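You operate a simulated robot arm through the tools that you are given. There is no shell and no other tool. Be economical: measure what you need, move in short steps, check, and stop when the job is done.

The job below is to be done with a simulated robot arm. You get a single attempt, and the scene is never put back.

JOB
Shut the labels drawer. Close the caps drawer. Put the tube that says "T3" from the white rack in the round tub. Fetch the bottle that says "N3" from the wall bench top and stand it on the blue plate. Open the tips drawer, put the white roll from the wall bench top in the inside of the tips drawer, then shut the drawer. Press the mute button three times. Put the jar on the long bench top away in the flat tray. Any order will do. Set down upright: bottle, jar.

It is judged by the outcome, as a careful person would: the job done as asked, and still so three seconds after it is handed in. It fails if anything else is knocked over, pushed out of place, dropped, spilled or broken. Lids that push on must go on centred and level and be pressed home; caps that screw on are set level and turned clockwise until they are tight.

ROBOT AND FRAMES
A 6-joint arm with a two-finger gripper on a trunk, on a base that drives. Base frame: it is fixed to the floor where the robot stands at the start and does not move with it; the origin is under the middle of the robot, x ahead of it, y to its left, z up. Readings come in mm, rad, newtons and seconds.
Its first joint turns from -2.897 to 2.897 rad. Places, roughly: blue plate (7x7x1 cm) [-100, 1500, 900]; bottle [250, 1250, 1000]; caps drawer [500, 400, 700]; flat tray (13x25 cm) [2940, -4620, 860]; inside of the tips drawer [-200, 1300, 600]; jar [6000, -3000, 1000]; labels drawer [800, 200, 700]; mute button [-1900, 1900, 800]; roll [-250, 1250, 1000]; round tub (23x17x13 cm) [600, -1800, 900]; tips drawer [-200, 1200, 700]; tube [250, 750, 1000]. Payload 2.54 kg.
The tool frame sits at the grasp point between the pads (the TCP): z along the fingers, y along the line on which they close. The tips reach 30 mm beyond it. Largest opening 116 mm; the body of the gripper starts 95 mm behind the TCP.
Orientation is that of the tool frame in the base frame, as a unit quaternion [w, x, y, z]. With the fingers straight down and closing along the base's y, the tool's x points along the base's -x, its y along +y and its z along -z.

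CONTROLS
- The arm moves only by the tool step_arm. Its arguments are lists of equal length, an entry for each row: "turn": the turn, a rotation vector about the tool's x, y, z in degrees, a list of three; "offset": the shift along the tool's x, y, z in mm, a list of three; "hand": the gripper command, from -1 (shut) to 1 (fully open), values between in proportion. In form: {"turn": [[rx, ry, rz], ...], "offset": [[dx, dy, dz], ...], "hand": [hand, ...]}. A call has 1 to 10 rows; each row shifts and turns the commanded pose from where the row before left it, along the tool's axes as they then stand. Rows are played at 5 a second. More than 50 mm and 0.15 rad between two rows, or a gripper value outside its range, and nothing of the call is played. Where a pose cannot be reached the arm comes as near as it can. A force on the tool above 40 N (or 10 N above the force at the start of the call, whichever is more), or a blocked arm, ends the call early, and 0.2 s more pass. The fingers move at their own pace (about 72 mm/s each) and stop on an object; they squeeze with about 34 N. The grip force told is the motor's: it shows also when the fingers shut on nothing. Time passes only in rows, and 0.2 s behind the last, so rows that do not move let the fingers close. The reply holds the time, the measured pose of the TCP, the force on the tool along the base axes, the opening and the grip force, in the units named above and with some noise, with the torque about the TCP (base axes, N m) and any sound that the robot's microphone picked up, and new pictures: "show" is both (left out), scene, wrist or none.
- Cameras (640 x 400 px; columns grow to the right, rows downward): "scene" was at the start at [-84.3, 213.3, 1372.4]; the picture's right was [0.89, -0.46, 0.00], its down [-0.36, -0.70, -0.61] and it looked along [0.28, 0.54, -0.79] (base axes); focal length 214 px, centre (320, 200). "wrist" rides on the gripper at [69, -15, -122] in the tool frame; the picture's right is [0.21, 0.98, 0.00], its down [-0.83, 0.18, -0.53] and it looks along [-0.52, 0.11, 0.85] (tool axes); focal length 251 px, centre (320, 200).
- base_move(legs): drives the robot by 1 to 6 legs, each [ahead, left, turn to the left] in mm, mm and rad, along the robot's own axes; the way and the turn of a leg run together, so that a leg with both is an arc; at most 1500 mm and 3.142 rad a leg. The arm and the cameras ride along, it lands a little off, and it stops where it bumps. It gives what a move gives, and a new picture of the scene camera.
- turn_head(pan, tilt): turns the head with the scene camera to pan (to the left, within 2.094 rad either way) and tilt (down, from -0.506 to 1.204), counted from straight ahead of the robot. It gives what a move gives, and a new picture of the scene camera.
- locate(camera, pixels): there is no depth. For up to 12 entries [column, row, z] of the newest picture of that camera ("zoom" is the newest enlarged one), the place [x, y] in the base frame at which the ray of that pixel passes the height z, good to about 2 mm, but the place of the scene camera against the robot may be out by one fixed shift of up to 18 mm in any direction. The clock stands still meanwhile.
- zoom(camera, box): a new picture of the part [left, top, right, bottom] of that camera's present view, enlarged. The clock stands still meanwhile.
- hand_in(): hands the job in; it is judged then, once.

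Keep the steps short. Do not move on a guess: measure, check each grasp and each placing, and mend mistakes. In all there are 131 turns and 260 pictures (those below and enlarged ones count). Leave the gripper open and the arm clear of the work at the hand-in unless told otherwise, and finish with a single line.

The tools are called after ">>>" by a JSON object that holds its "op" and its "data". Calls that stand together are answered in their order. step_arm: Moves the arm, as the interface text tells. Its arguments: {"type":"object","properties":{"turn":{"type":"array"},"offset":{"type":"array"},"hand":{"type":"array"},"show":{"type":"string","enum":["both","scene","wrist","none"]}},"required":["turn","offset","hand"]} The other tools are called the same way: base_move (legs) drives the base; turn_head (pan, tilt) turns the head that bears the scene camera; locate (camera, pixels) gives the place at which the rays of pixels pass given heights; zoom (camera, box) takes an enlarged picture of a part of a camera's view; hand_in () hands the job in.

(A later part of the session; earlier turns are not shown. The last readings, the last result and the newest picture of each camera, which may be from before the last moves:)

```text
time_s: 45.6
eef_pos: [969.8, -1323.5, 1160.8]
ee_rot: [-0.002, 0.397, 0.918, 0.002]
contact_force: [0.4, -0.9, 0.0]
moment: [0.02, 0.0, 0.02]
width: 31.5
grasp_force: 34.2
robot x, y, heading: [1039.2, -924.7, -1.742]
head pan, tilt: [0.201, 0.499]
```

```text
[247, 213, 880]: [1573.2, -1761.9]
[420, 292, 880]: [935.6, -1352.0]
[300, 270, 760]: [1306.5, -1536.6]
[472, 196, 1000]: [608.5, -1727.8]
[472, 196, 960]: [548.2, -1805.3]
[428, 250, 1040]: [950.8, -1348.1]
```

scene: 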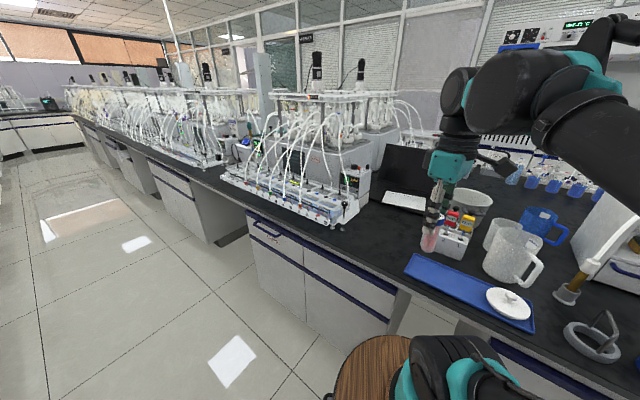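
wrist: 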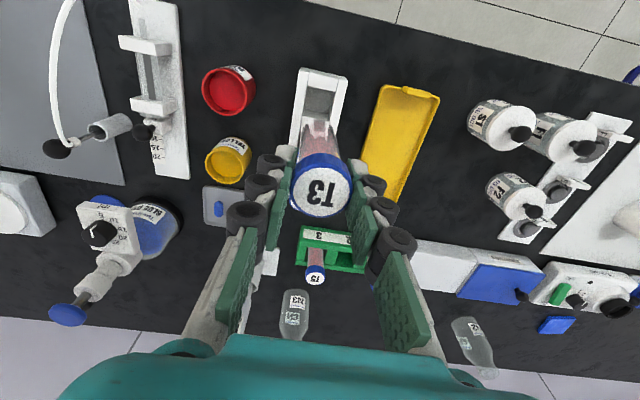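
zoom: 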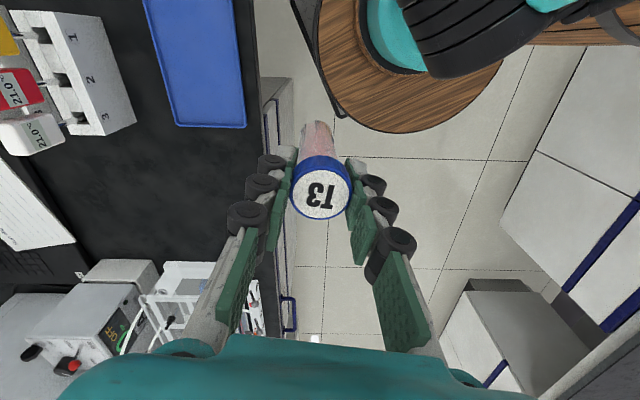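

The base corner caught the island side while turning. Back away, turn to face the island squarely, then close in.

>>> {"op": "base_move", "data": {"legs": [[-48, 190, 0], [0, 0, -0.468], [190, 0, 0]]}}

```text
time_s: 49.8
eef_pos: [895.5, -1382.2, 1160.0]
ee_rot: [-0.002, 0.596, 0.803, 0.002]
contact_force: [-0.3, -0.2, 0.5]
moment: [0.0, 0.02, 0.02]
width: 31.4
grasp_force: 34.0
robot x, y, heading: [1133.7, -1058.9, -2.199]
head pan, tilt: [0.201, 0.499]
stopped in leg 3: the robot was blocked; the commanded pose is now the measured one
```

scene: 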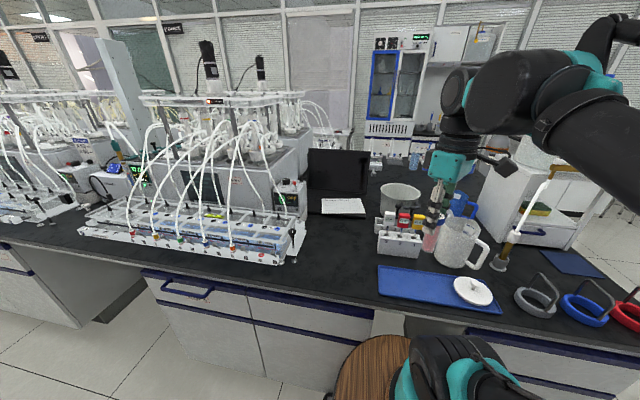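

>>> {"op": "zoom", "data": {"camera": "scene", "box": [340, 160, 520, 280]}}

>>> {"op": "locate", "data": {"camera": "scene", "pixels": [[400, 192, 1000], [400, 192, 980], [400, 220, 880], [420, 192, 990], [380, 192, 990], [400, 184, 990], [400, 200, 990], [170, 263, 880], [470, 325, 880], [428, 250, 1040]]}}

```text
3.33 times, centred on (430, 220) of scene
```

zoom: 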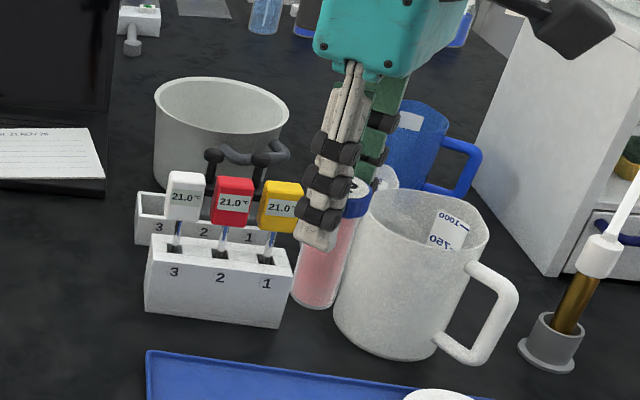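

```text
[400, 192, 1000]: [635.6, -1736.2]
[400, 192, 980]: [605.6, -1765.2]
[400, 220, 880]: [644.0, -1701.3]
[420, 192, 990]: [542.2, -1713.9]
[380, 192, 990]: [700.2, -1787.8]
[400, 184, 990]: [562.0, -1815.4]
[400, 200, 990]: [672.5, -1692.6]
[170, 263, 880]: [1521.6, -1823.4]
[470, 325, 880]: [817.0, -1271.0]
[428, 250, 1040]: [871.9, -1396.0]
```

The tub has a handle towards us; centre ≈ 888 ahead, 41 right. I'll turn the tool to face ahead and tilt the fingers forward 40° for reach, then advance above the sensor rack.

>>> {"op": "step_arm", "data": {"turn": [[0, 0, 7.6], [0, 0, 7.6], [0, 0, 7.6], [0, 0, 7.6], [0, 0, 7.6], [0, 0, 7.6], [0, 0, 7.6], [0, -8, 0], [0, -8, 0], [0, -8, 0]], "offset": [[0, 0, 0], [0, 0, 0], [0, 0, 0], [0, 0, 0], [0, 0, 0], [0, 0, 0], [0, 0, 0], [0, 0, 0], [0, 0, 0], [0, 0, 0]], "hand": [-1, -1, -1, -1, -1, -1, -1, -1, -1, -1], "show": "none"}}

>>> {"op": "step_arm", "data": {"turn": [[0, -8, 0], [0, -8, 0], [0, 0, 0], [0, 0, 0], [0, 0, 0], [0, 0, 0], [0, 0, 0], [0, 0, 0]], "offset": [[0, 0, 0], [0, 0, 0], [-34.5, -7, 28.9], [-34.5, -7, 28.9], [-34.5, -7, 28.9], [-34.5, -7, 28.9], [-34.5, -7, 28.9], [-34.5, -7, 28.9]], "hand": [-1, -1, -1, -1, -1, -1, -1, -1]}}

```text
time_s: 52.0
eef_pos: [894.6, -1382.7, 1161.2]
ee_rot: [0.092, 0.873, 0.442, -0.185]
contact_force: [0.2, -0.5, 0.3]
moment: [0.03, -0.03, -0.01]
width: 31.4
grasp_force: 33.8
robot x, y, heading: [1132.4, -1057.1, -2.203]
head pan, tilt: [0.201, 0.499]
```

```text
time_s: 53.8
eef_pos: [702.5, -1627.4, 1184.6]
ee_rot: [0.153, 0.839, 0.425, -0.304]
contact_force: [1.0, 0.4, -0.6]
moment: [-0.02, 0.01, 0.02]
width: 31.4
grasp_force: 34.4
out of reach, approached as far as the arm can: row 1, 2
robot x, y, heading: [1134.4, -1054.1, -2.199]
head pan, tilt: [0.201, 0.499]
```

scene: 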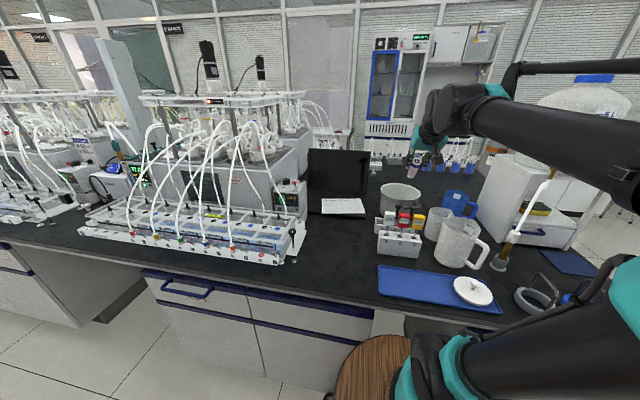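
wrist: 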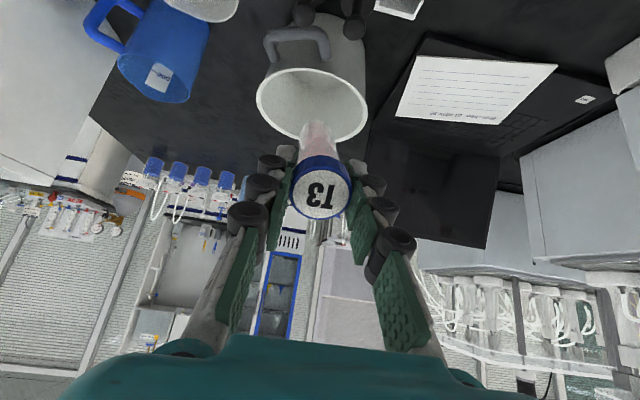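

>>> {"op": "locate", "data": {"camera": "wrist", "pixels": [[312, 103, 1000], [312, 103, 970], [257, 97, 970], [368, 107, 970], [315, 68, 970], [310, 138, 970], [322, 110, 1000]]}}

>>> {"op": "zoom", "data": {"camera": "scene", "box": [340, 130, 520, 250]}}

```text
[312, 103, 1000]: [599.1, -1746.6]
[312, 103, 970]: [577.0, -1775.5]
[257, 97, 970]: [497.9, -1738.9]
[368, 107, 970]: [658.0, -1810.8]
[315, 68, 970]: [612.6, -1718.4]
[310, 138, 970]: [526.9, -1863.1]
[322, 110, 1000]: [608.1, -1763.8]
```

```text
3.33 times, centred on (430, 190) of scene
```

zoom: 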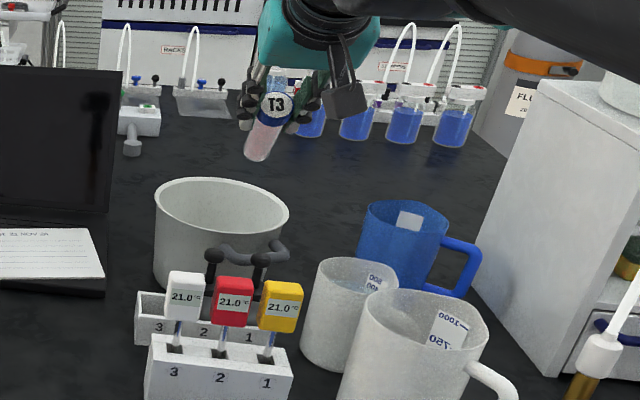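

Tub centre ≈ (577,-1775), rim z≈975. Advance 143 mm with tube aimed at the centre, then lower into it.

>>> {"op": "step_arm", "data": {"turn": [[0, 0, 0], [0, 0, 0], [0, 0, 0], [0, 0, 0]], "offset": [[-12.2, -3.5, 41.5], [-12.2, -3.5, 41.5], [-12.2, -3.5, 41.5], [-12.2, -3.5, 41.5]], "hand": [-1, -1, -1, -1]}}

>>> {"op": "zoom", "data": {"camera": "scene", "box": [340, 130, 520, 250]}}

```text
time_s: 54.8
eef_pos: [606.8, -1735.4, 1089.5]
ee_rot: [0.152, 0.839, 0.425, -0.304]
contact_force: [0.6, 0.9, -0.7]
moment: [0.03, 0.03, 0.0]
width: 31.5
grasp_force: 33.6
robot x, y, heading: [1131.8, -1060.0, -2.203]
head pan, tilt: [0.201, 0.499]
```

scene: 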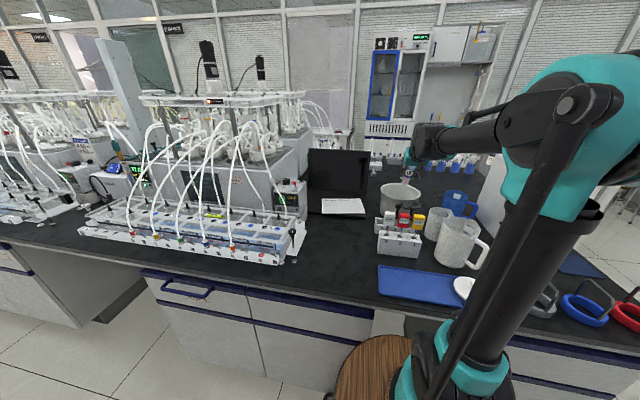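
wrist: 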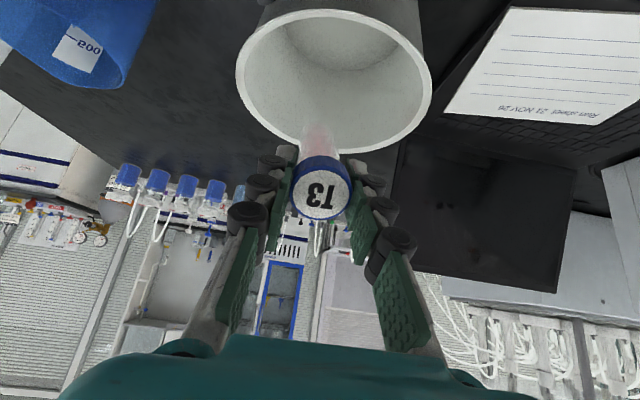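

```text
3.33 times, centred on (430, 190) of scene
```

zoom: 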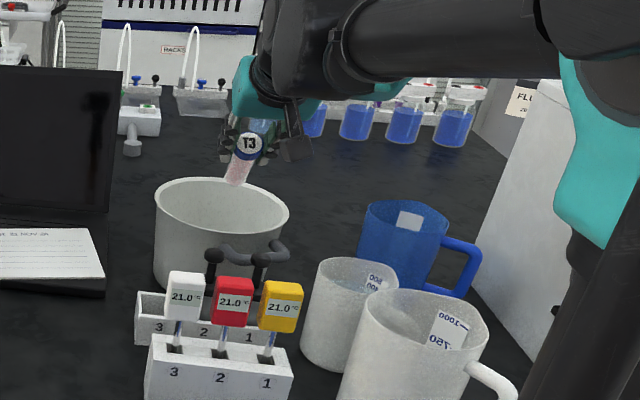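

>>> {"op": "locate", "data": {"camera": "wrist", "pixels": [[238, 70, 975], [432, 97, 975], [330, 152, 975], [345, 14, 975], [318, 130, 1010]]}}

```text
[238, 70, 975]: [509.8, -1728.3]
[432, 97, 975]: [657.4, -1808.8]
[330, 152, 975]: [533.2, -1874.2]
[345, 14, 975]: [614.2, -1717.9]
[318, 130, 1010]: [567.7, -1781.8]
```

Tube end lies over the tub's centre. Lower 75 mm and release.

>>> {"op": "step_arm", "data": {"turn": [[0, 0, 0], [0, 0, 0], [0, 0, 0]], "offset": [[16, 0, 19.2], [16, 0, 19.2], [16, 0, 19.2]], "hand": [-1, -1, -1]}}

>>> {"op": "zoom", "data": {"camera": "scene", "box": [340, 130, 520, 250]}}

```text
time_s: 55.6
eef_pos: [606.3, -1735.6, 1013.9]
ee_rot: [0.153, 0.839, 0.425, -0.304]
contact_force: [0.4, 0.4, -0.4]
moment: [0.02, 0.0, 0.0]
width: 31.5
grasp_force: 34.0
robot x, y, heading: [1134.0, -1054.2, -2.198]
head pan, tilt: [0.201, 0.499]
```

scene: 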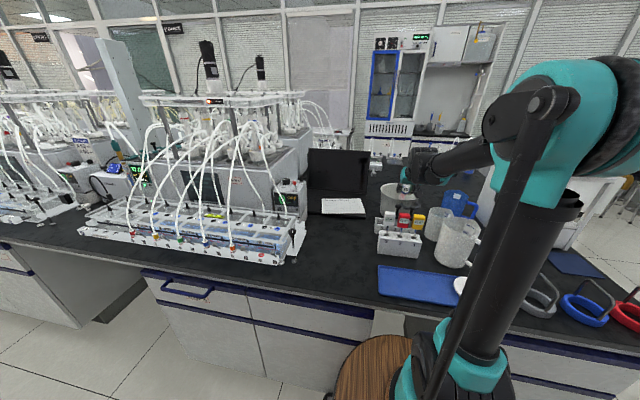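
wrist: 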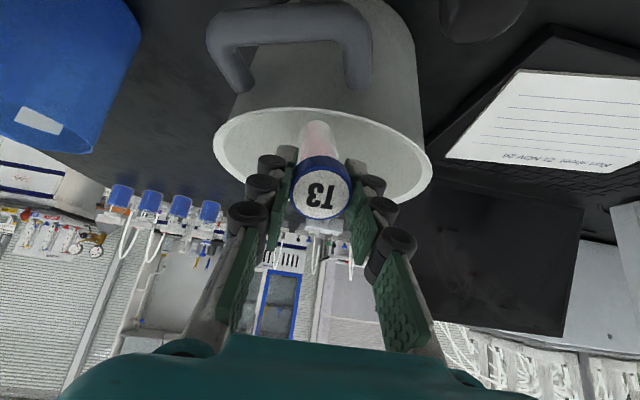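

```text
3.33 times, centred on (430, 190) of scene
```

zoom: 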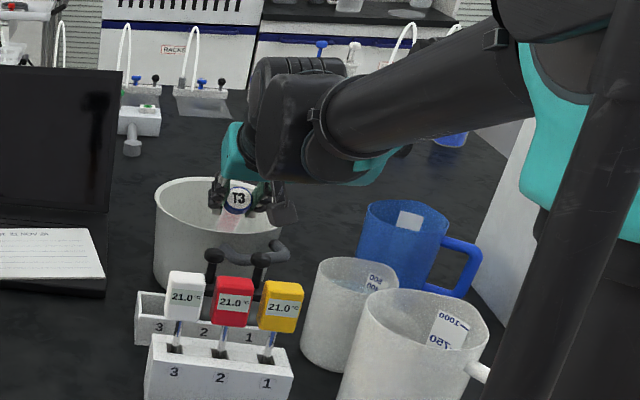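

Inside. Lower 30 mm more, open, and back out along the tool axis.

>>> {"op": "step_arm", "data": {"turn": [[0, 0, 0], [0, 0, 0], [0, 0, 0], [0, 0, 0], [0, 0, 0], [0, 0, 0], [0, 0, 0], [0, 0, 0]], "offset": [[9.6, 0, 11.5], [9.6, 0, 11.5], [0, 0, 0], [0, 0, 0], [0, 0, -30], [0, 0, -40], [0, 0, -45], [0, 0, -45]], "hand": [-1, -1, 0, 0, 0, 0, 0, 0]}}

>>> {"op": "zoom", "data": {"camera": "scene", "box": [340, 130, 520, 250]}}

```text
time_s: 57.4
eef_pos: [668.4, -1654.2, 1106.9]
ee_rot: [0.152, 0.839, 0.425, -0.304]
contact_force: [0.7, -1.3, 1.0]
moment: [0.04, -0.01, -0.01]
width: 57.9
grasp_force: 0.0
robot x, y, heading: [1134.9, -1057.8, -2.197]
head pan, tilt: [0.201, 0.499]
```

scene: 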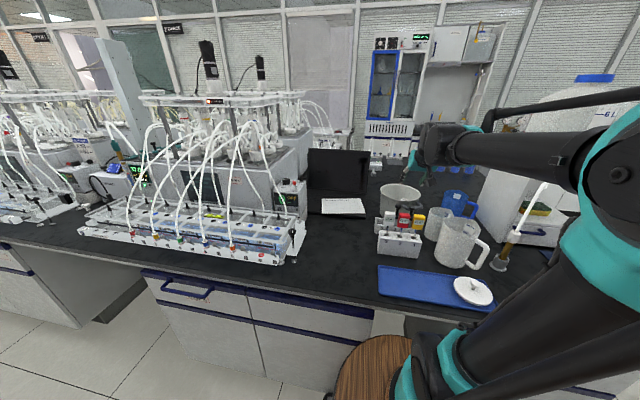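
wrist: 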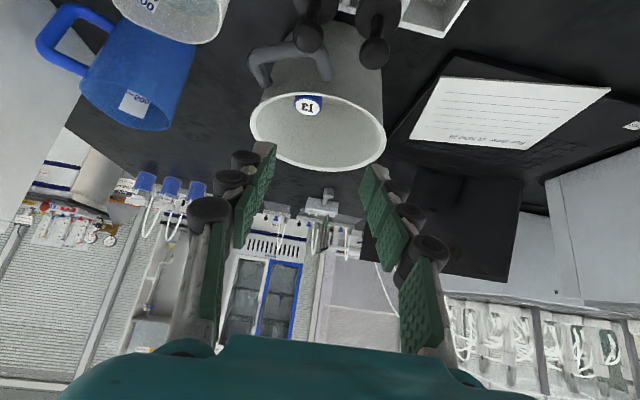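

```text
3.33 times, centred on (430, 190) of scene
```

zoom: 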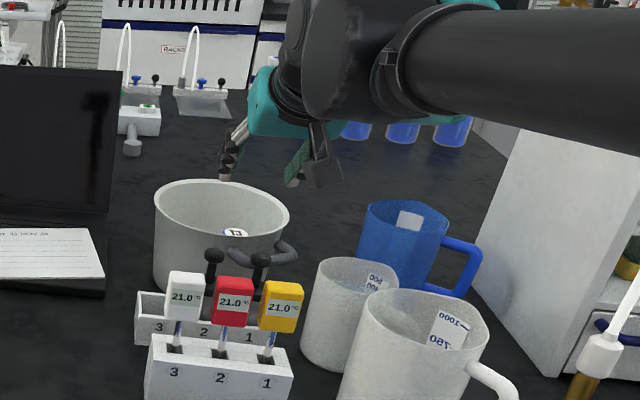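

T3 is in the tub. Now retract the arm, back off, turn down the aisle and drive towards the jar.

>>> {"op": "step_arm", "data": {"turn": [[0, 0, 0], [0, 0, 0], [0, 0, 0], [0, 0, 0], [0, 0, 0], [0, 8, 0], [0, 8, 0], [0, 8, 0], [0, 8, 0], [0, 8, 0]], "offset": [[32, 0, -36], [34.5, 0, -28.9], [34.5, 0, -28.9], [34.5, 0, -28.9], [34.5, 0, -28.9], [0, 0, 0], [0, 0, 0], [0, 0, 0], [0, 0, 0], [0, 0, 0]], "hand": [0, 0, 0, 0, 0, 0, 0, 0, 0, 0], "show": "none"}}

>>> {"op": "base_move", "data": {"legs": [[-210, 0, 0], [0, 0, 1.557], [1200, 0, 0]]}}

>>> {"op": "turn_head", "data": {"pan": 0.0, "tilt": 0.35}}

```text
time_s: 59.6
eef_pos: [802.7, -1469.2, 1113.9]
ee_rot: [-0.003, 0.892, 0.452, 0.003]
contact_force: [0.1, -1.2, 0.2]
moment: [0.0, 0.02, 0.01]
width: 57.8
grasp_force: 0.0
robot x, y, heading: [1134.2, -1056.3, -2.204]
head pan, tilt: [0.201, 0.499]
```

```text
time_s: 70.8
eef_pos: [2626.6, -1952.2, 1113.5]
ee_rot: [-0.003, 0.323, 0.946, 0.0]
contact_force: [-0.7, -0.4, 0.4]
moment: [0.0, 0.02, 0.0]
width: 58.0
grasp_force: 0.0
robot x, y, heading: [2224.7, -1612.2, -0.657]
head pan, tilt: [0.201, 0.499]
```

scene: 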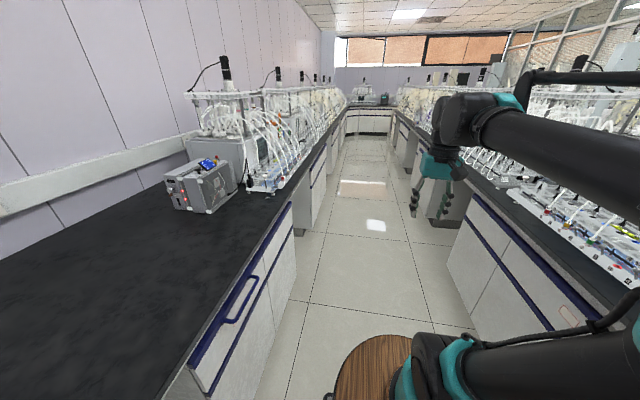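

```text
time_s: 71.5
eef_pos: [2628.0, -1952.3, 1113.3]
ee_rot: [-0.003, 0.324, 0.946, -0.001]
contact_force: [0.1, 0.5, -0.2]
moment: [0.0, 0.02, 0.03]
width: 57.8
grasp_force: 0.1
robot x, y, heading: [2223.6, -1611.7, -0.657]
head pan, tilt: [0.0, 0.351]
```

scene: 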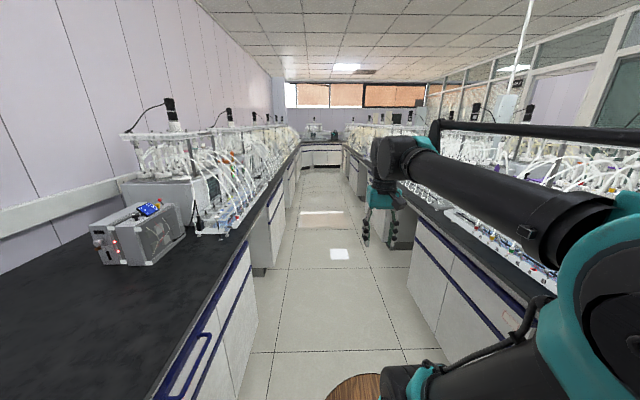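

>>> {"op": "zoom", "data": {"camera": "scene", "box": [240, 110, 400, 210]}}

>>> {"op": "locate", "data": {"camera": "scene", "pixels": [[322, 168, 0], [300, 195, 0], [365, 200, 0], [322, 146, 880], [250, 270, 0], [412, 250, 0]]}}

```text
4.00 times, centred on (320, 160) of scene
```

zoom: 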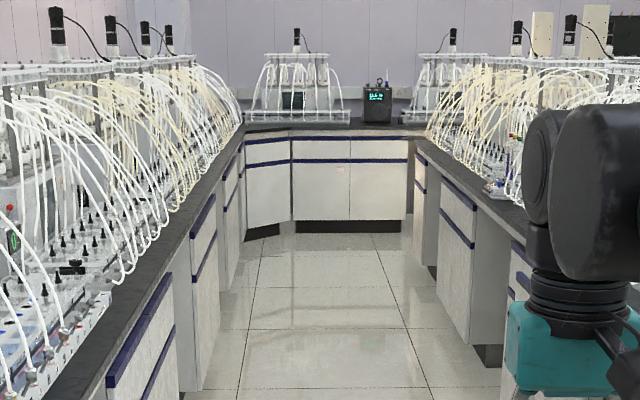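

```text
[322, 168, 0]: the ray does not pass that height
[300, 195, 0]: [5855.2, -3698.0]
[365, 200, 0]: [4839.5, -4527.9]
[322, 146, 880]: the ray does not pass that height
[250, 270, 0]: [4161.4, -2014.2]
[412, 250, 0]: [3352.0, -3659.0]
```

The jar should be about 3.8 m ahead on the left. Drive on 2600 mm.

>>> {"op": "base_move", "data": {"legs": [[1300, 0, 0], [1300, 0, 0]]}}

>>> {"op": "turn_head", "data": {"pan": 0.5, "tilt": 0.3}}

```text
time_s: 84.3
eef_pos: [4729.1, -3537.9, 1113.7]
ee_rot: [-0.002, 0.318, 0.948, -0.001]
contact_force: [-0.6, 0.2, 0.0]
moment: [0.01, 0.0, -0.03]
width: 58.1
grasp_force: 0.0
robot x, y, heading: [4322.1, -3198.9, -0.642]
head pan, tilt: [0.0, 0.351]
```

scene: 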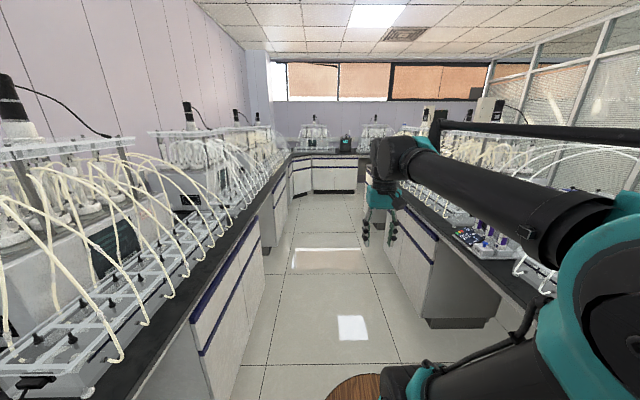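

```text
time_s: 85.2
eef_pos: [4729.0, -3538.5, 1113.8]
ee_rot: [-0.002, 0.318, 0.948, -0.001]
contact_force: [1.1, 0.1, 0.2]
moment: [0.0, 0.01, -0.02]
width: 57.8
grasp_force: 0.1
robot x, y, heading: [4321.5, -3198.8, -0.64]
head pan, tilt: [0.499, 0.3]
```

scene: 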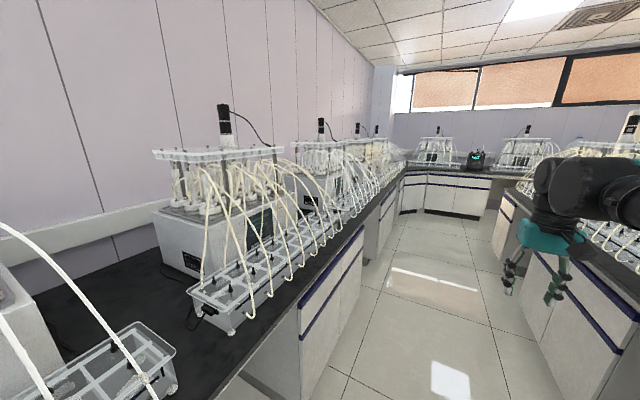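

>>> {"op": "zoom", "data": {"camera": "scene", "box": [120, 90, 420, 280]}}

>>> {"op": "turn_head", "data": {"pan": 0.0, "tilt": 0.2}}

>>> {"op": "zoom", "data": {"camera": "scene", "box": [240, 120, 520, 300]}}

```text
2.11 times, centred on (270, 185) of scene
```

zoom: 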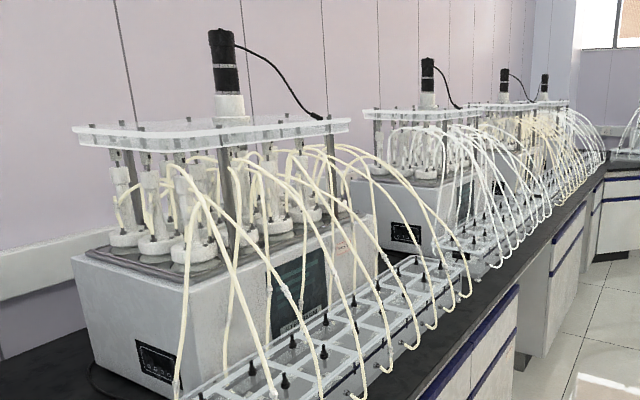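

```text
time_s: 86.2
eef_pos: [4727.8, -3538.0, 1114.5]
ee_rot: [-0.003, 0.318, 0.948, 0.0]
contact_force: [0.4, 0.0, 0.5]
moment: [-0.02, -0.01, -0.01]
width: 58.3
grasp_force: 0.1
robot x, y, heading: [4317.8, -3199.5, -0.649]
head pan, tilt: [0.0, 0.201]
```

scene: 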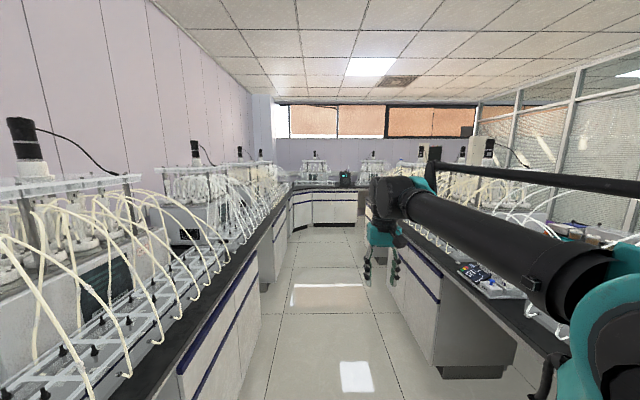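

```text
2.22 times, centred on (380, 210) of scene
```

zoom: 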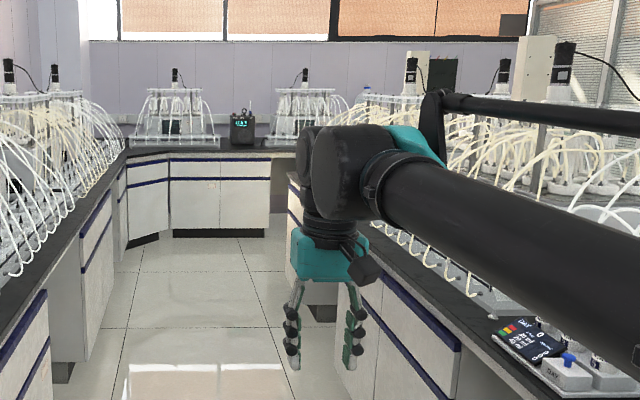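

No jar seen yet; drive 1000 mm on and look left squarely.

>>> {"op": "base_move", "data": {"legs": [[1000, 0, 0]]}}

>>> {"op": "turn_head", "data": {"pan": 1.3, "tilt": 0.5}}

```text
time_s: 91.3
eef_pos: [5495.4, -4151.2, 1115.0]
ee_rot: [-0.003, 0.332, 0.943, -0.001]
contact_force: [0.4, -0.9, 0.2]
moment: [-0.01, 0.01, 0.02]
width: 58.0
grasp_force: 0.1
robot x, y, heading: [5097.0, -3800.8, -0.676]
head pan, tilt: [0.0, 0.201]
```

scene: 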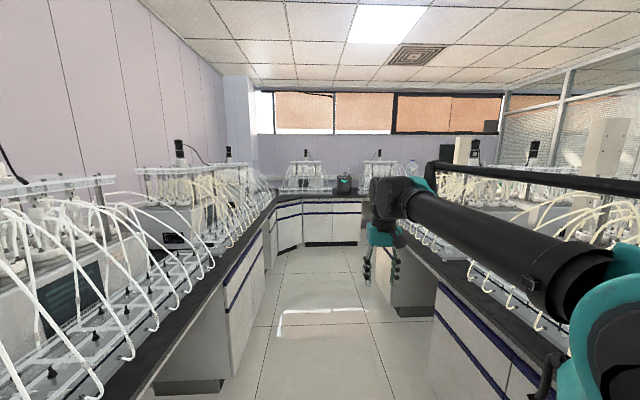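

```text
time_s: 92.7
eef_pos: [5495.8, -4151.6, 1113.4]
ee_rot: [-0.003, 0.333, 0.943, -0.001]
contact_force: [0.1, -0.2, -0.6]
moment: [-0.04, -0.01, -0.01]
width: 57.7
grasp_force: 0.1
robot x, y, heading: [5095.5, -3802.9, -0.676]
head pan, tilt: [1.3, 0.499]
```

scene: 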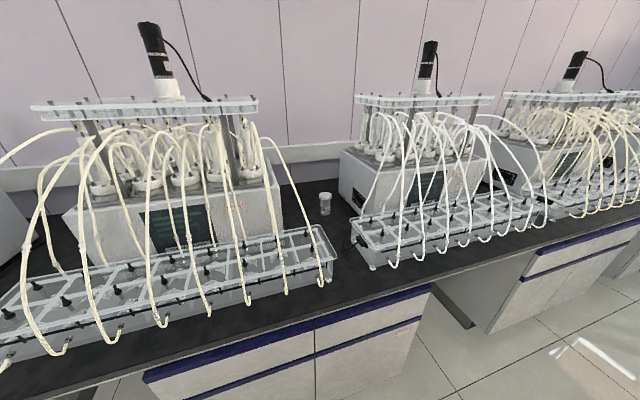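

There it is: a small jar with a white lid at (325,203), between the two machines. Measure it.

>>> {"op": "zoom", "data": {"camera": "scene", "box": [260, 160, 400, 250]}}

>>> {"op": "locate", "data": {"camera": "scene", "pixels": [[325, 193, 960], [325, 193, 940], [325, 214, 880], [325, 214, 860], [430, 284, 880], [200, 345, 880], [335, 280, 930], [315, 228, 930], [348, 245, 930], [372, 268, 930], [280, 225, 880]]}}

```text
4.44 times, centred on (330, 205) of scene
```

zoom: 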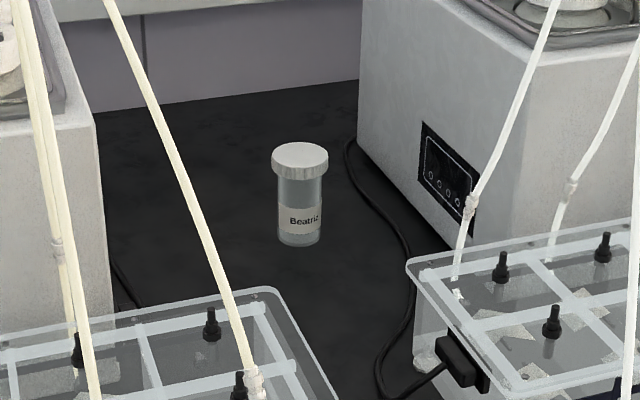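

```text
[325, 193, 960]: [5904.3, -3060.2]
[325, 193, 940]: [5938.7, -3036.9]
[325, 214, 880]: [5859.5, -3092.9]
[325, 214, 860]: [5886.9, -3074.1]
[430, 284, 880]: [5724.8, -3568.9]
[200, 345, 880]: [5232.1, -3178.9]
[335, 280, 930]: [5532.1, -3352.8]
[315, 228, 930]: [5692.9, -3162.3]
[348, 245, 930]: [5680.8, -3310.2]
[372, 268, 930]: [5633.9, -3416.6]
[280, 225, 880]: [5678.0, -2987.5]
```

Jar ≈ (5888,-3073), top ≈ 968, bench ≈ 860. Retract the arm a bit, turn to face the bench, and line up with the gap.

>>> {"op": "step_arm", "data": {"turn": [[0, 0, 0], [0, 0, 0], [0, 0, 0]], "offset": [[35, 0, -20], [35, 0, -20], [35, 0, -20]], "hand": [0, 0, 0.5], "show": "none"}}

>>> {"op": "base_move", "data": {"legs": [[0, 0, 1.578], [0, -160, 0]]}}

>>> {"op": "turn_head", "data": {"pan": 0.0, "tilt": 0.55}}

```text
time_s: 93.5
eef_pos: [5415.2, -4084.3, 1176.1]
ee_rot: [-0.004, 0.332, 0.943, -0.001]
contact_force: [0.4, -1.2, -0.9]
moment: [-0.01, 0.02, 0.02]
width: 87.3
grasp_force: 0.0
robot x, y, heading: [5097.7, -3804.3, -0.67]
head pan, tilt: [1.3, 0.499]
```

```text
time_s: 98.8
eef_pos: [5502.6, -3583.8, 1175.5]
ee_rot: [-0.001, -0.434, 0.901, -0.003]
contact_force: [-0.7, 0.0, -1.2]
moment: [-0.02, -0.01, 0.03]
width: 87.0
grasp_force: 0.0
robot x, y, heading: [5222.5, -3898.5, 0.908]
head pan, tilt: [1.3, 0.499]
```

scene: 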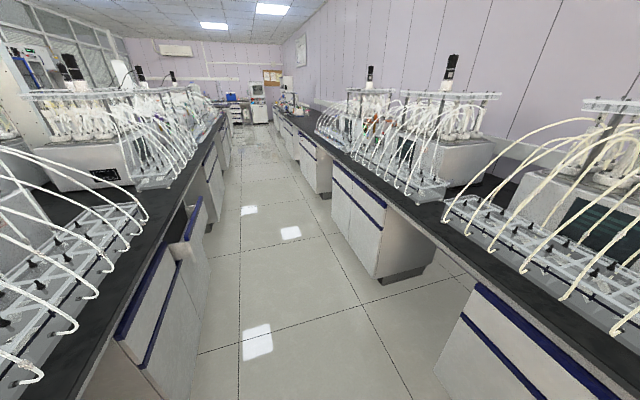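

```text
time_s: 100.3
eef_pos: [5502.6, -3583.7, 1175.3]
ee_rot: [-0.002, -0.435, 0.901, -0.002]
contact_force: [-0.4, -0.7, -0.5]
moment: [-0.04, 0.02, 0.01]
width: 86.9
grasp_force: 0.1
robot x, y, heading: [5226.2, -3899.7, 0.905]
head pan, tilt: [0.0, 0.55]
```

scene: 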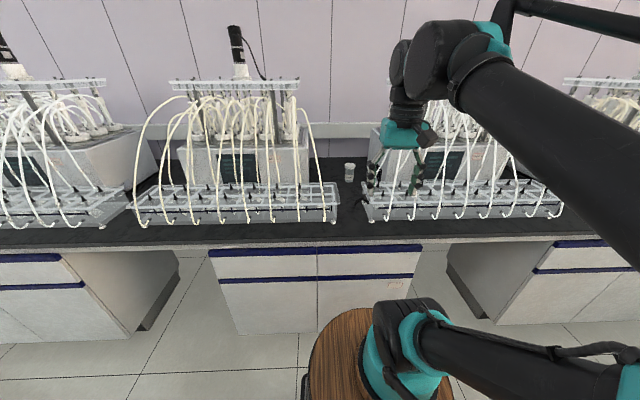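

>>> {"op": "zoom", "data": {"camera": "scene", "box": [290, 100, 450, 240]}}

>>> {"op": "locate", "data": {"camera": "scene", "pixels": [[350, 164, 968], [350, 164, 940], [350, 181, 860], [340, 222, 930], [364, 220, 930], [320, 245, 860]]}}

```text
2.86 times, centred on (370, 170) of scene
```

zoom: 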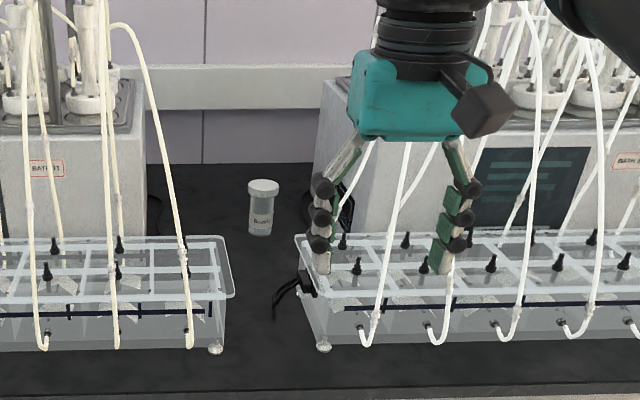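

```text
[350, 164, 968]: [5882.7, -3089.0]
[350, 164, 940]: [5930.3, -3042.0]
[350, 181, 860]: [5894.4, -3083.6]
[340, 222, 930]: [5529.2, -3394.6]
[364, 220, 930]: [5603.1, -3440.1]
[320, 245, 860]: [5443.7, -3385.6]
```

Jar is ~1050 ahead, 18 right; lined up with the gap. Drive 175 closer.

>>> {"op": "base_move", "data": {"legs": [[175, 0, 0]]}}

>>> {"op": "step_arm", "data": {"turn": [[0, 0, 0], [0, 0, 0], [0, 0, 0], [0, 0, 0], [0, 0, 0], [0, 0, 0]], "offset": [[-40, 0, 10], [-40, 0, 10], [-40, 0, 10], [-40, 0, 10], [-40, 0, 10], [-40, 0, 10]], "hand": [0.6, 0.6, 0.6, 0.6, 0.6, 0.6]}}

```text
time_s: 101.8
eef_pos: [5612.6, -3443.2, 1176.8]
ee_rot: [-0.001, -0.435, 0.9, -0.002]
contact_force: [-0.3, -0.3, 0.4]
moment: [0.0, 0.03, -0.01]
width: 87.0
grasp_force: 0.1
robot x, y, heading: [5333.0, -3761.9, 0.903]
head pan, tilt: [0.0, 0.55]
```

scene: 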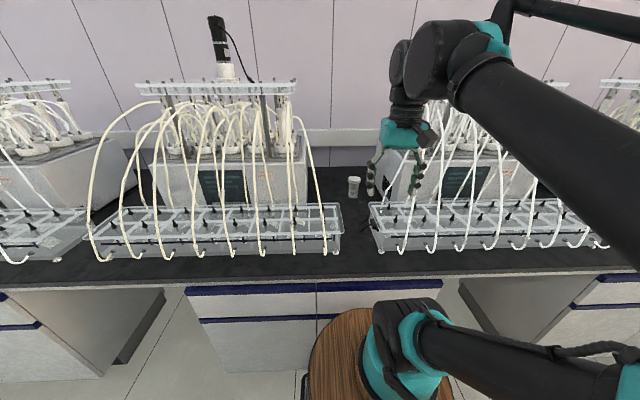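

```text
time_s: 103.2
eef_pos: [5762.6, -3255.0, 1115.9]
ee_rot: [-0.002, -0.434, 0.901, -0.003]
contact_force: [-1.4, -0.5, 0.6]
moment: [0.03, 0.0, -0.02]
width: 92.8
grasp_force: 0.0
robot x, y, heading: [5335.2, -3764.2, 0.906]
head pan, tilt: [0.0, 0.55]
```

scene: 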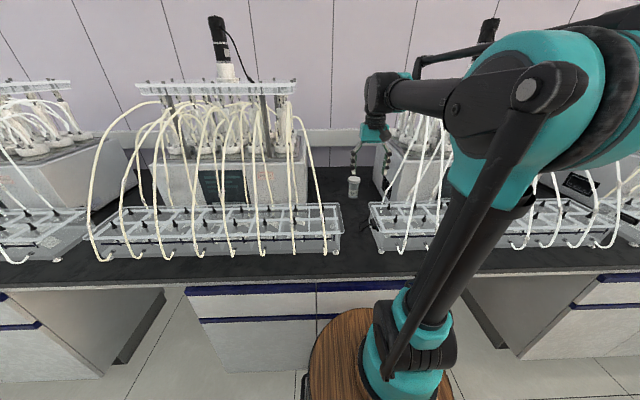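
wrist: 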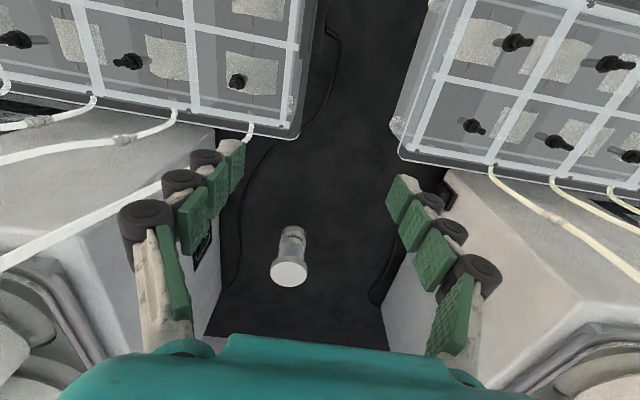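

>>> {"op": "locate", "data": {"camera": "wrist", "pixels": [[288, 271, 968], [288, 271, 940], [291, 232, 860], [270, 273, 960], [307, 268, 960], [240, 125, 930], [400, 145, 930], [215, 330, 860], [385, 345, 860]]}}

```text
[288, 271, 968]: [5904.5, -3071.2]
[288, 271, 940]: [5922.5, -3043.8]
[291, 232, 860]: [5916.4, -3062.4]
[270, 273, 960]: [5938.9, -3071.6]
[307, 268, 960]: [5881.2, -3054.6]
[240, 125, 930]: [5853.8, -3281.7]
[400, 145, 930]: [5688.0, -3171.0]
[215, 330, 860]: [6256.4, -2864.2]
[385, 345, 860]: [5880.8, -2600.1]
```

Lid centre ≈ (5914,-3058), top ≈ 952, diameter ~60. Advance 248 mm while lowering to TCP 1010.

>>> {"op": "step_arm", "data": {"turn": [[0, 0, 0], [0, 0, 0], [0, 0, 0], [0, 0, 0], [0, 0, 0], [0, 0, 0]], "offset": [[-41.4, 0.7, 17.5], [-41.4, 0.7, 17.5], [-41.4, 0.7, 17.5], [-41.4, 0.7, 17.5], [-41.4, 0.7, 17.5], [-41.4, 0.7, 17.5]], "hand": [0.42, 0.42, 0.42, 0.42, 0.42, 0.42]}}

```text
time_s: 104.6
eef_pos: [5913.5, -3058.2, 1006.5]
ee_rot: [-0.002, -0.435, 0.901, -0.002]
contact_force: [0.4, 0.0, 1.0]
moment: [0.05, -0.05, -0.02]
width: 82.4
grasp_force: 0.0
robot x, y, heading: [5330.6, -3761.8, 0.908]
head pan, tilt: [0.0, 0.55]
```

scene: 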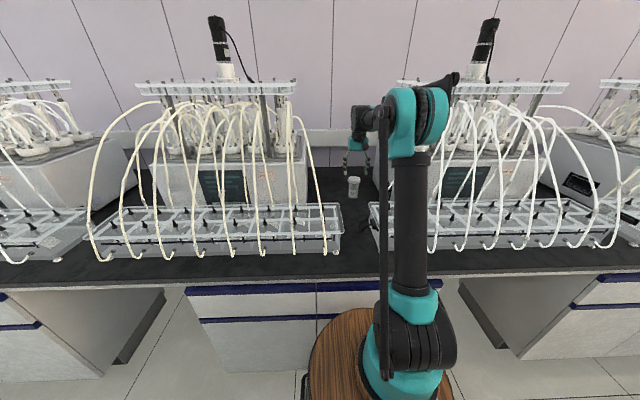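
wrist: 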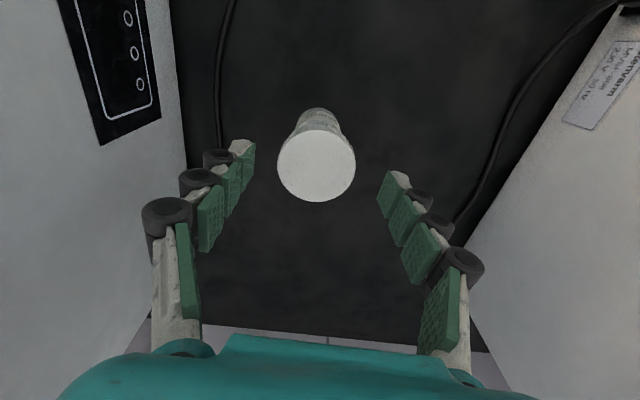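

>>> {"op": "locate", "data": {"camera": "wrist", "pixels": [[317, 165, 952], [317, 165, 935], [278, 163, 952], [356, 165, 952]]}}

```text
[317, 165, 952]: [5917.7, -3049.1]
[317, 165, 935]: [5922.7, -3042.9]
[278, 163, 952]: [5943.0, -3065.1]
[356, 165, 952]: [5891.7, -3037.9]
```

>>> {"op": "step_arm", "data": {"turn": [[0, 0, 0], [0, 0, 0], [0, 0, 0], [0, 0, 0], [0, 0, 0], [0, 0, 0], [0, 0, 0]], "offset": [[-14.9, 2.2, 0], [0, 0, 30], [0, 0, 30], [0, 0, 14], [0, 0, 0], [0, 0, 0], [0, 0, 0]], "hand": [0.42, 0.42, 0.42, 0.42, -1, -1, -1]}}

```text
time_s: 106.2
eef_pos: [5922.0, -3046.1, 933.6]
ee_rot: [-0.002, -0.435, 0.9, -0.004]
contact_force: [0.2, -1.0, 0.8]
moment: [-0.01, 0.0, -0.03]
width: 55.8
grasp_force: 33.6
robot x, y, heading: [5336.0, -3762.2, 0.904]
head pan, tilt: [0.0, 0.55]
```

scene: 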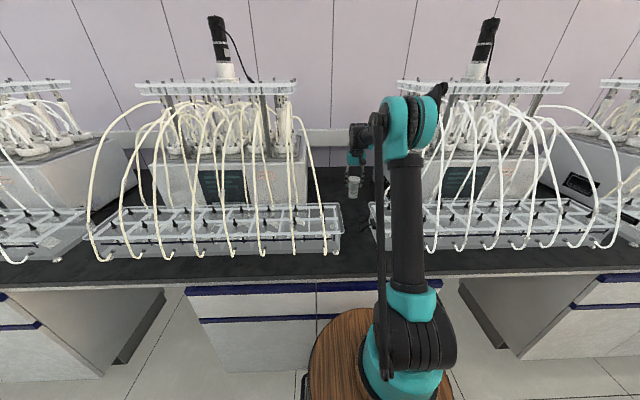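
wrist: 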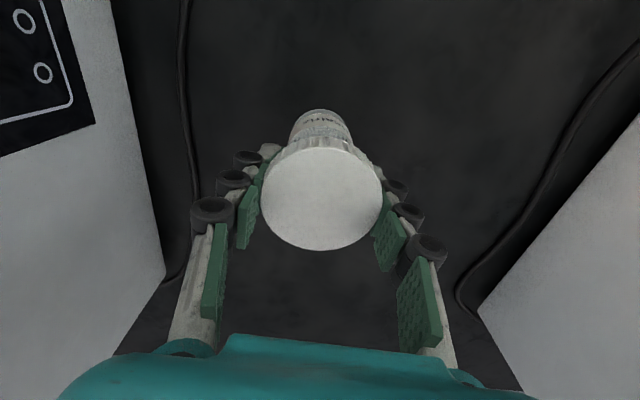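

Held at 55.8 mm. Lift and draw back along the same way.

>>> {"op": "step_arm", "data": {"turn": [[0, 0, 0], [0, 0, 0], [0, 0, 0], [0, 0, 0], [0, 0, 0], [0, 0, 0], [0, 0, 0], [0, 0, 0], [0, 0, 0], [0, 0, 0]], "offset": [[0, 0, -30], [0, 0, -40], [41, 0, -18], [41, 0, -18], [41, 0, -18], [41, 0, -18], [41, 0, -18], [41, 0, -18], [42, 0, -10], [42, 0, -10]], "hand": [-1, -1, -1, -1, -1, -1, -1, -1, -1, -1]}}

```text
time_s: 108.4
eef_pos: [5714.1, -3304.1, 1134.2]
ee_rot: [-0.002, -0.436, 0.9, -0.002]
contact_force: [0.1, 0.2, -1.8]
moment: [-0.08, -0.02, -0.01]
width: 55.6
grasp_force: 34.0
robot x, y, heading: [5333.8, -3761.6, 0.902]
head pan, tilt: [0.0, 0.55]
```

scene: 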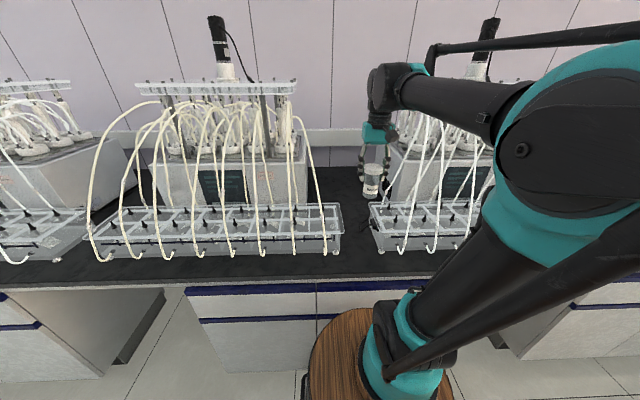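
wrist: 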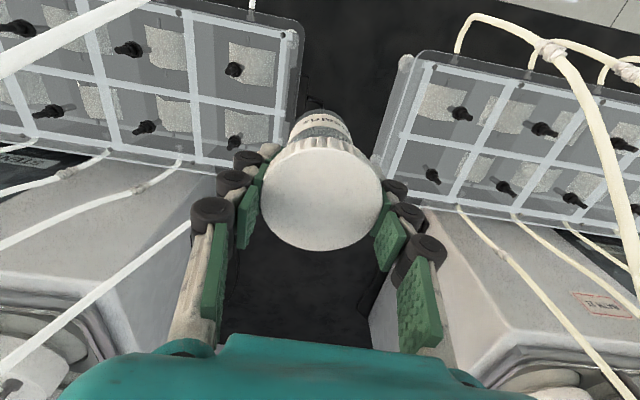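

>>> {"op": "step_arm", "data": {"turn": [[0, 0, 0], [0, 0, 0], [0, 0, 0], [0, 0, 0]], "offset": [[43, 0, -10], [43, 0, -10], [43, 0, -10], [43, 0, -10]], "hand": [-1, -1, -1, -1], "show": "none"}}

>>> {"op": "base_move", "data": {"legs": [[-180, 0, 0], [0, 0, -1.571]]}}

>>> {"op": "turn_head", "data": {"pan": 0.1, "tilt": 0.25}}

>>> {"op": "zoom", "data": {"camera": "scene", "box": [260, 100, 460, 260]}}

```text
time_s: 109.4
eef_pos: [5608.2, -3437.0, 1174.2]
ee_rot: [-0.001, -0.434, 0.901, -0.003]
contact_force: [0.6, 0.0, -0.6]
moment: [-0.05, 0.01, 0.03]
width: 56.0
grasp_force: 34.1
robot x, y, heading: [5331.6, -3761.2, 0.91]
head pan, tilt: [0.0, 0.55]
```

```text
time_s: 114.7
eef_pos: [5551.1, -4175.9, 1174.6]
ee_rot: [-0.004, 0.327, 0.945, -0.001]
contact_force: [-0.1, 0.4, -1.0]
moment: [0.0, 0.0, -0.01]
width: 55.7
grasp_force: 34.0
robot x, y, heading: [5222.2, -3900.8, -0.665]
head pan, tilt: [0.0, 0.55]
```

scene: 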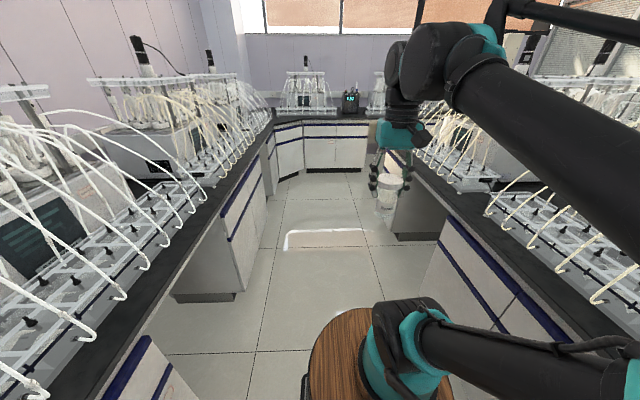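

```text
time_s: 115.5
eef_pos: [5552.0, -4174.5, 1173.6]
ee_rot: [-0.003, 0.327, 0.945, -0.001]
contact_force: [0.0, -0.7, -1.5]
moment: [-0.03, -0.01, 0.01]
width: 56.0
grasp_force: 34.7
robot x, y, heading: [5225.2, -3900.0, -0.664]
head pan, tilt: [0.099, 0.25]
```

scene: 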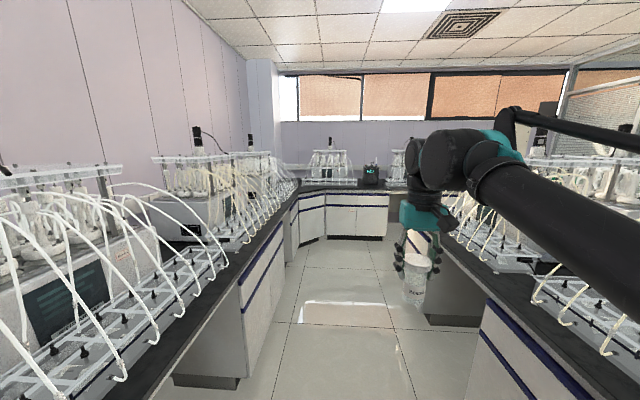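

```text
2.50 times, centred on (360, 180) of scene
```

zoom: 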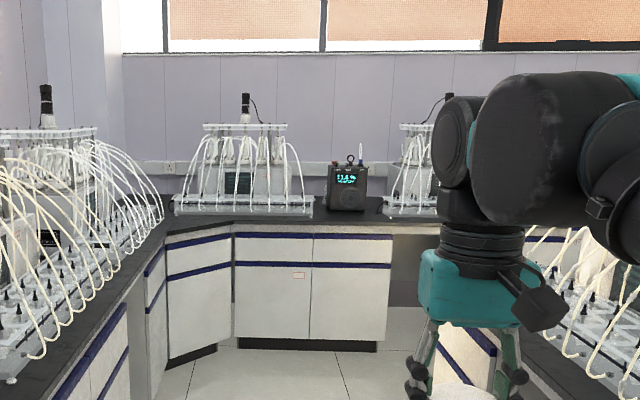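

Drive on 1500 to see whether the island has a passage at the far end.

>>> {"op": "base_move", "data": {"legs": [[1500, 0, 0]]}}

>>> {"op": "turn_head", "data": {"pan": -0.35, "tilt": 0.4}}

```text
time_s: 123.0
eef_pos: [6760.3, -5118.1, 1174.2]
ee_rot: [-0.002, 0.327, 0.945, -0.001]
contact_force: [1.2, 0.3, -1.3]
moment: [-0.01, -0.01, 0.02]
width: 56.0
grasp_force: 33.7
robot x, y, heading: [6432.4, -4841.2, -0.66]
head pan, tilt: [0.099, 0.25]
```

scene: 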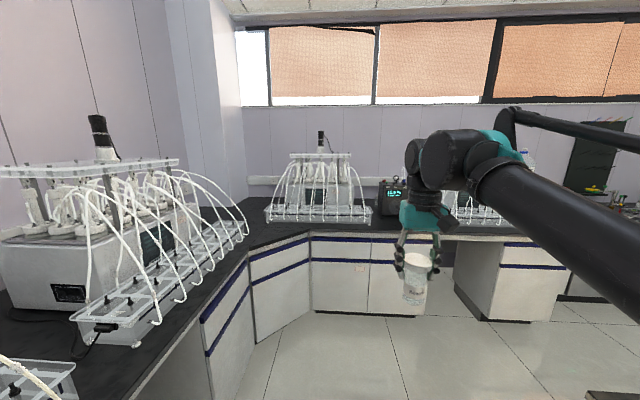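

```text
time_s: 123.9
eef_pos: [6761.2, -5119.4, 1172.9]
ee_rot: [-0.003, 0.327, 0.945, -0.001]
contact_force: [-0.3, -0.3, -1.6]
moment: [-0.01, -0.01, 0.02]
width: 55.7
grasp_force: 34.8
robot x, y, heading: [6432.7, -4847.2, -0.663]
head pan, tilt: [-0.351, 0.4]
```

scene: 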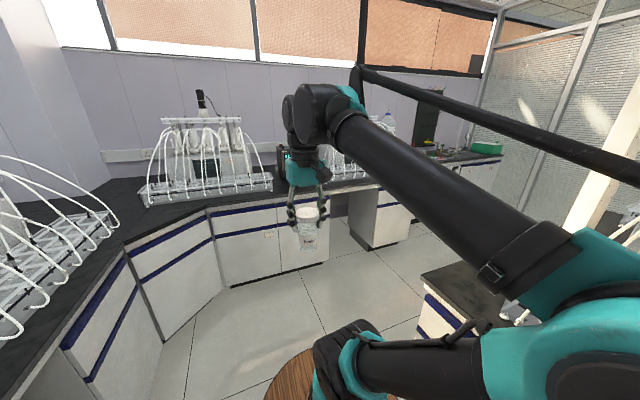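

There's a passage around the island's end on the right. Measure corners.

>>> {"op": "locate", "data": {"camera": "scene", "pixels": [[420, 275, 860], [478, 260, 860], [330, 262, 0], [370, 250, 0], [230, 287, 0], [480, 330, 860]]}}

>>> {"op": "turn_head", "data": {"pan": -1.1, "tilt": 0.4}}

```text
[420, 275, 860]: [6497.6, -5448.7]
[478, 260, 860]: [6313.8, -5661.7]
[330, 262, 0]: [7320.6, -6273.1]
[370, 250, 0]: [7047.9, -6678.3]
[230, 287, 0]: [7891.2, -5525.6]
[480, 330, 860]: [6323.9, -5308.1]
```

```text
time_s: 125.0
eef_pos: [6760.3, -5119.4, 1173.8]
ee_rot: [-0.003, 0.327, 0.945, -0.001]
contact_force: [-0.3, -1.1, -2.3]
moment: [0.04, -0.03, -0.01]
width: 56.1
grasp_force: 34.1
robot x, y, heading: [6434.8, -4842.7, -0.665]
head pan, tilt: [-1.1, 0.4]
```

scene: 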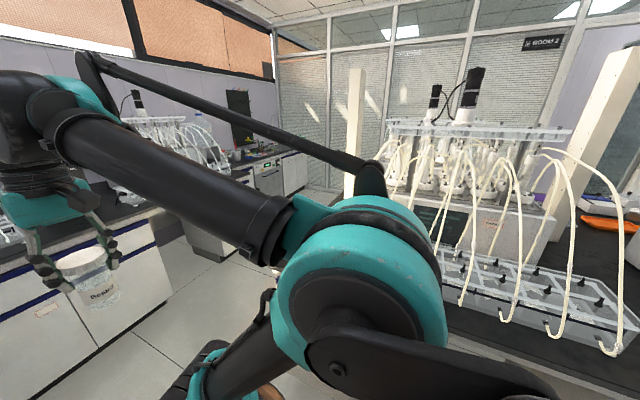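

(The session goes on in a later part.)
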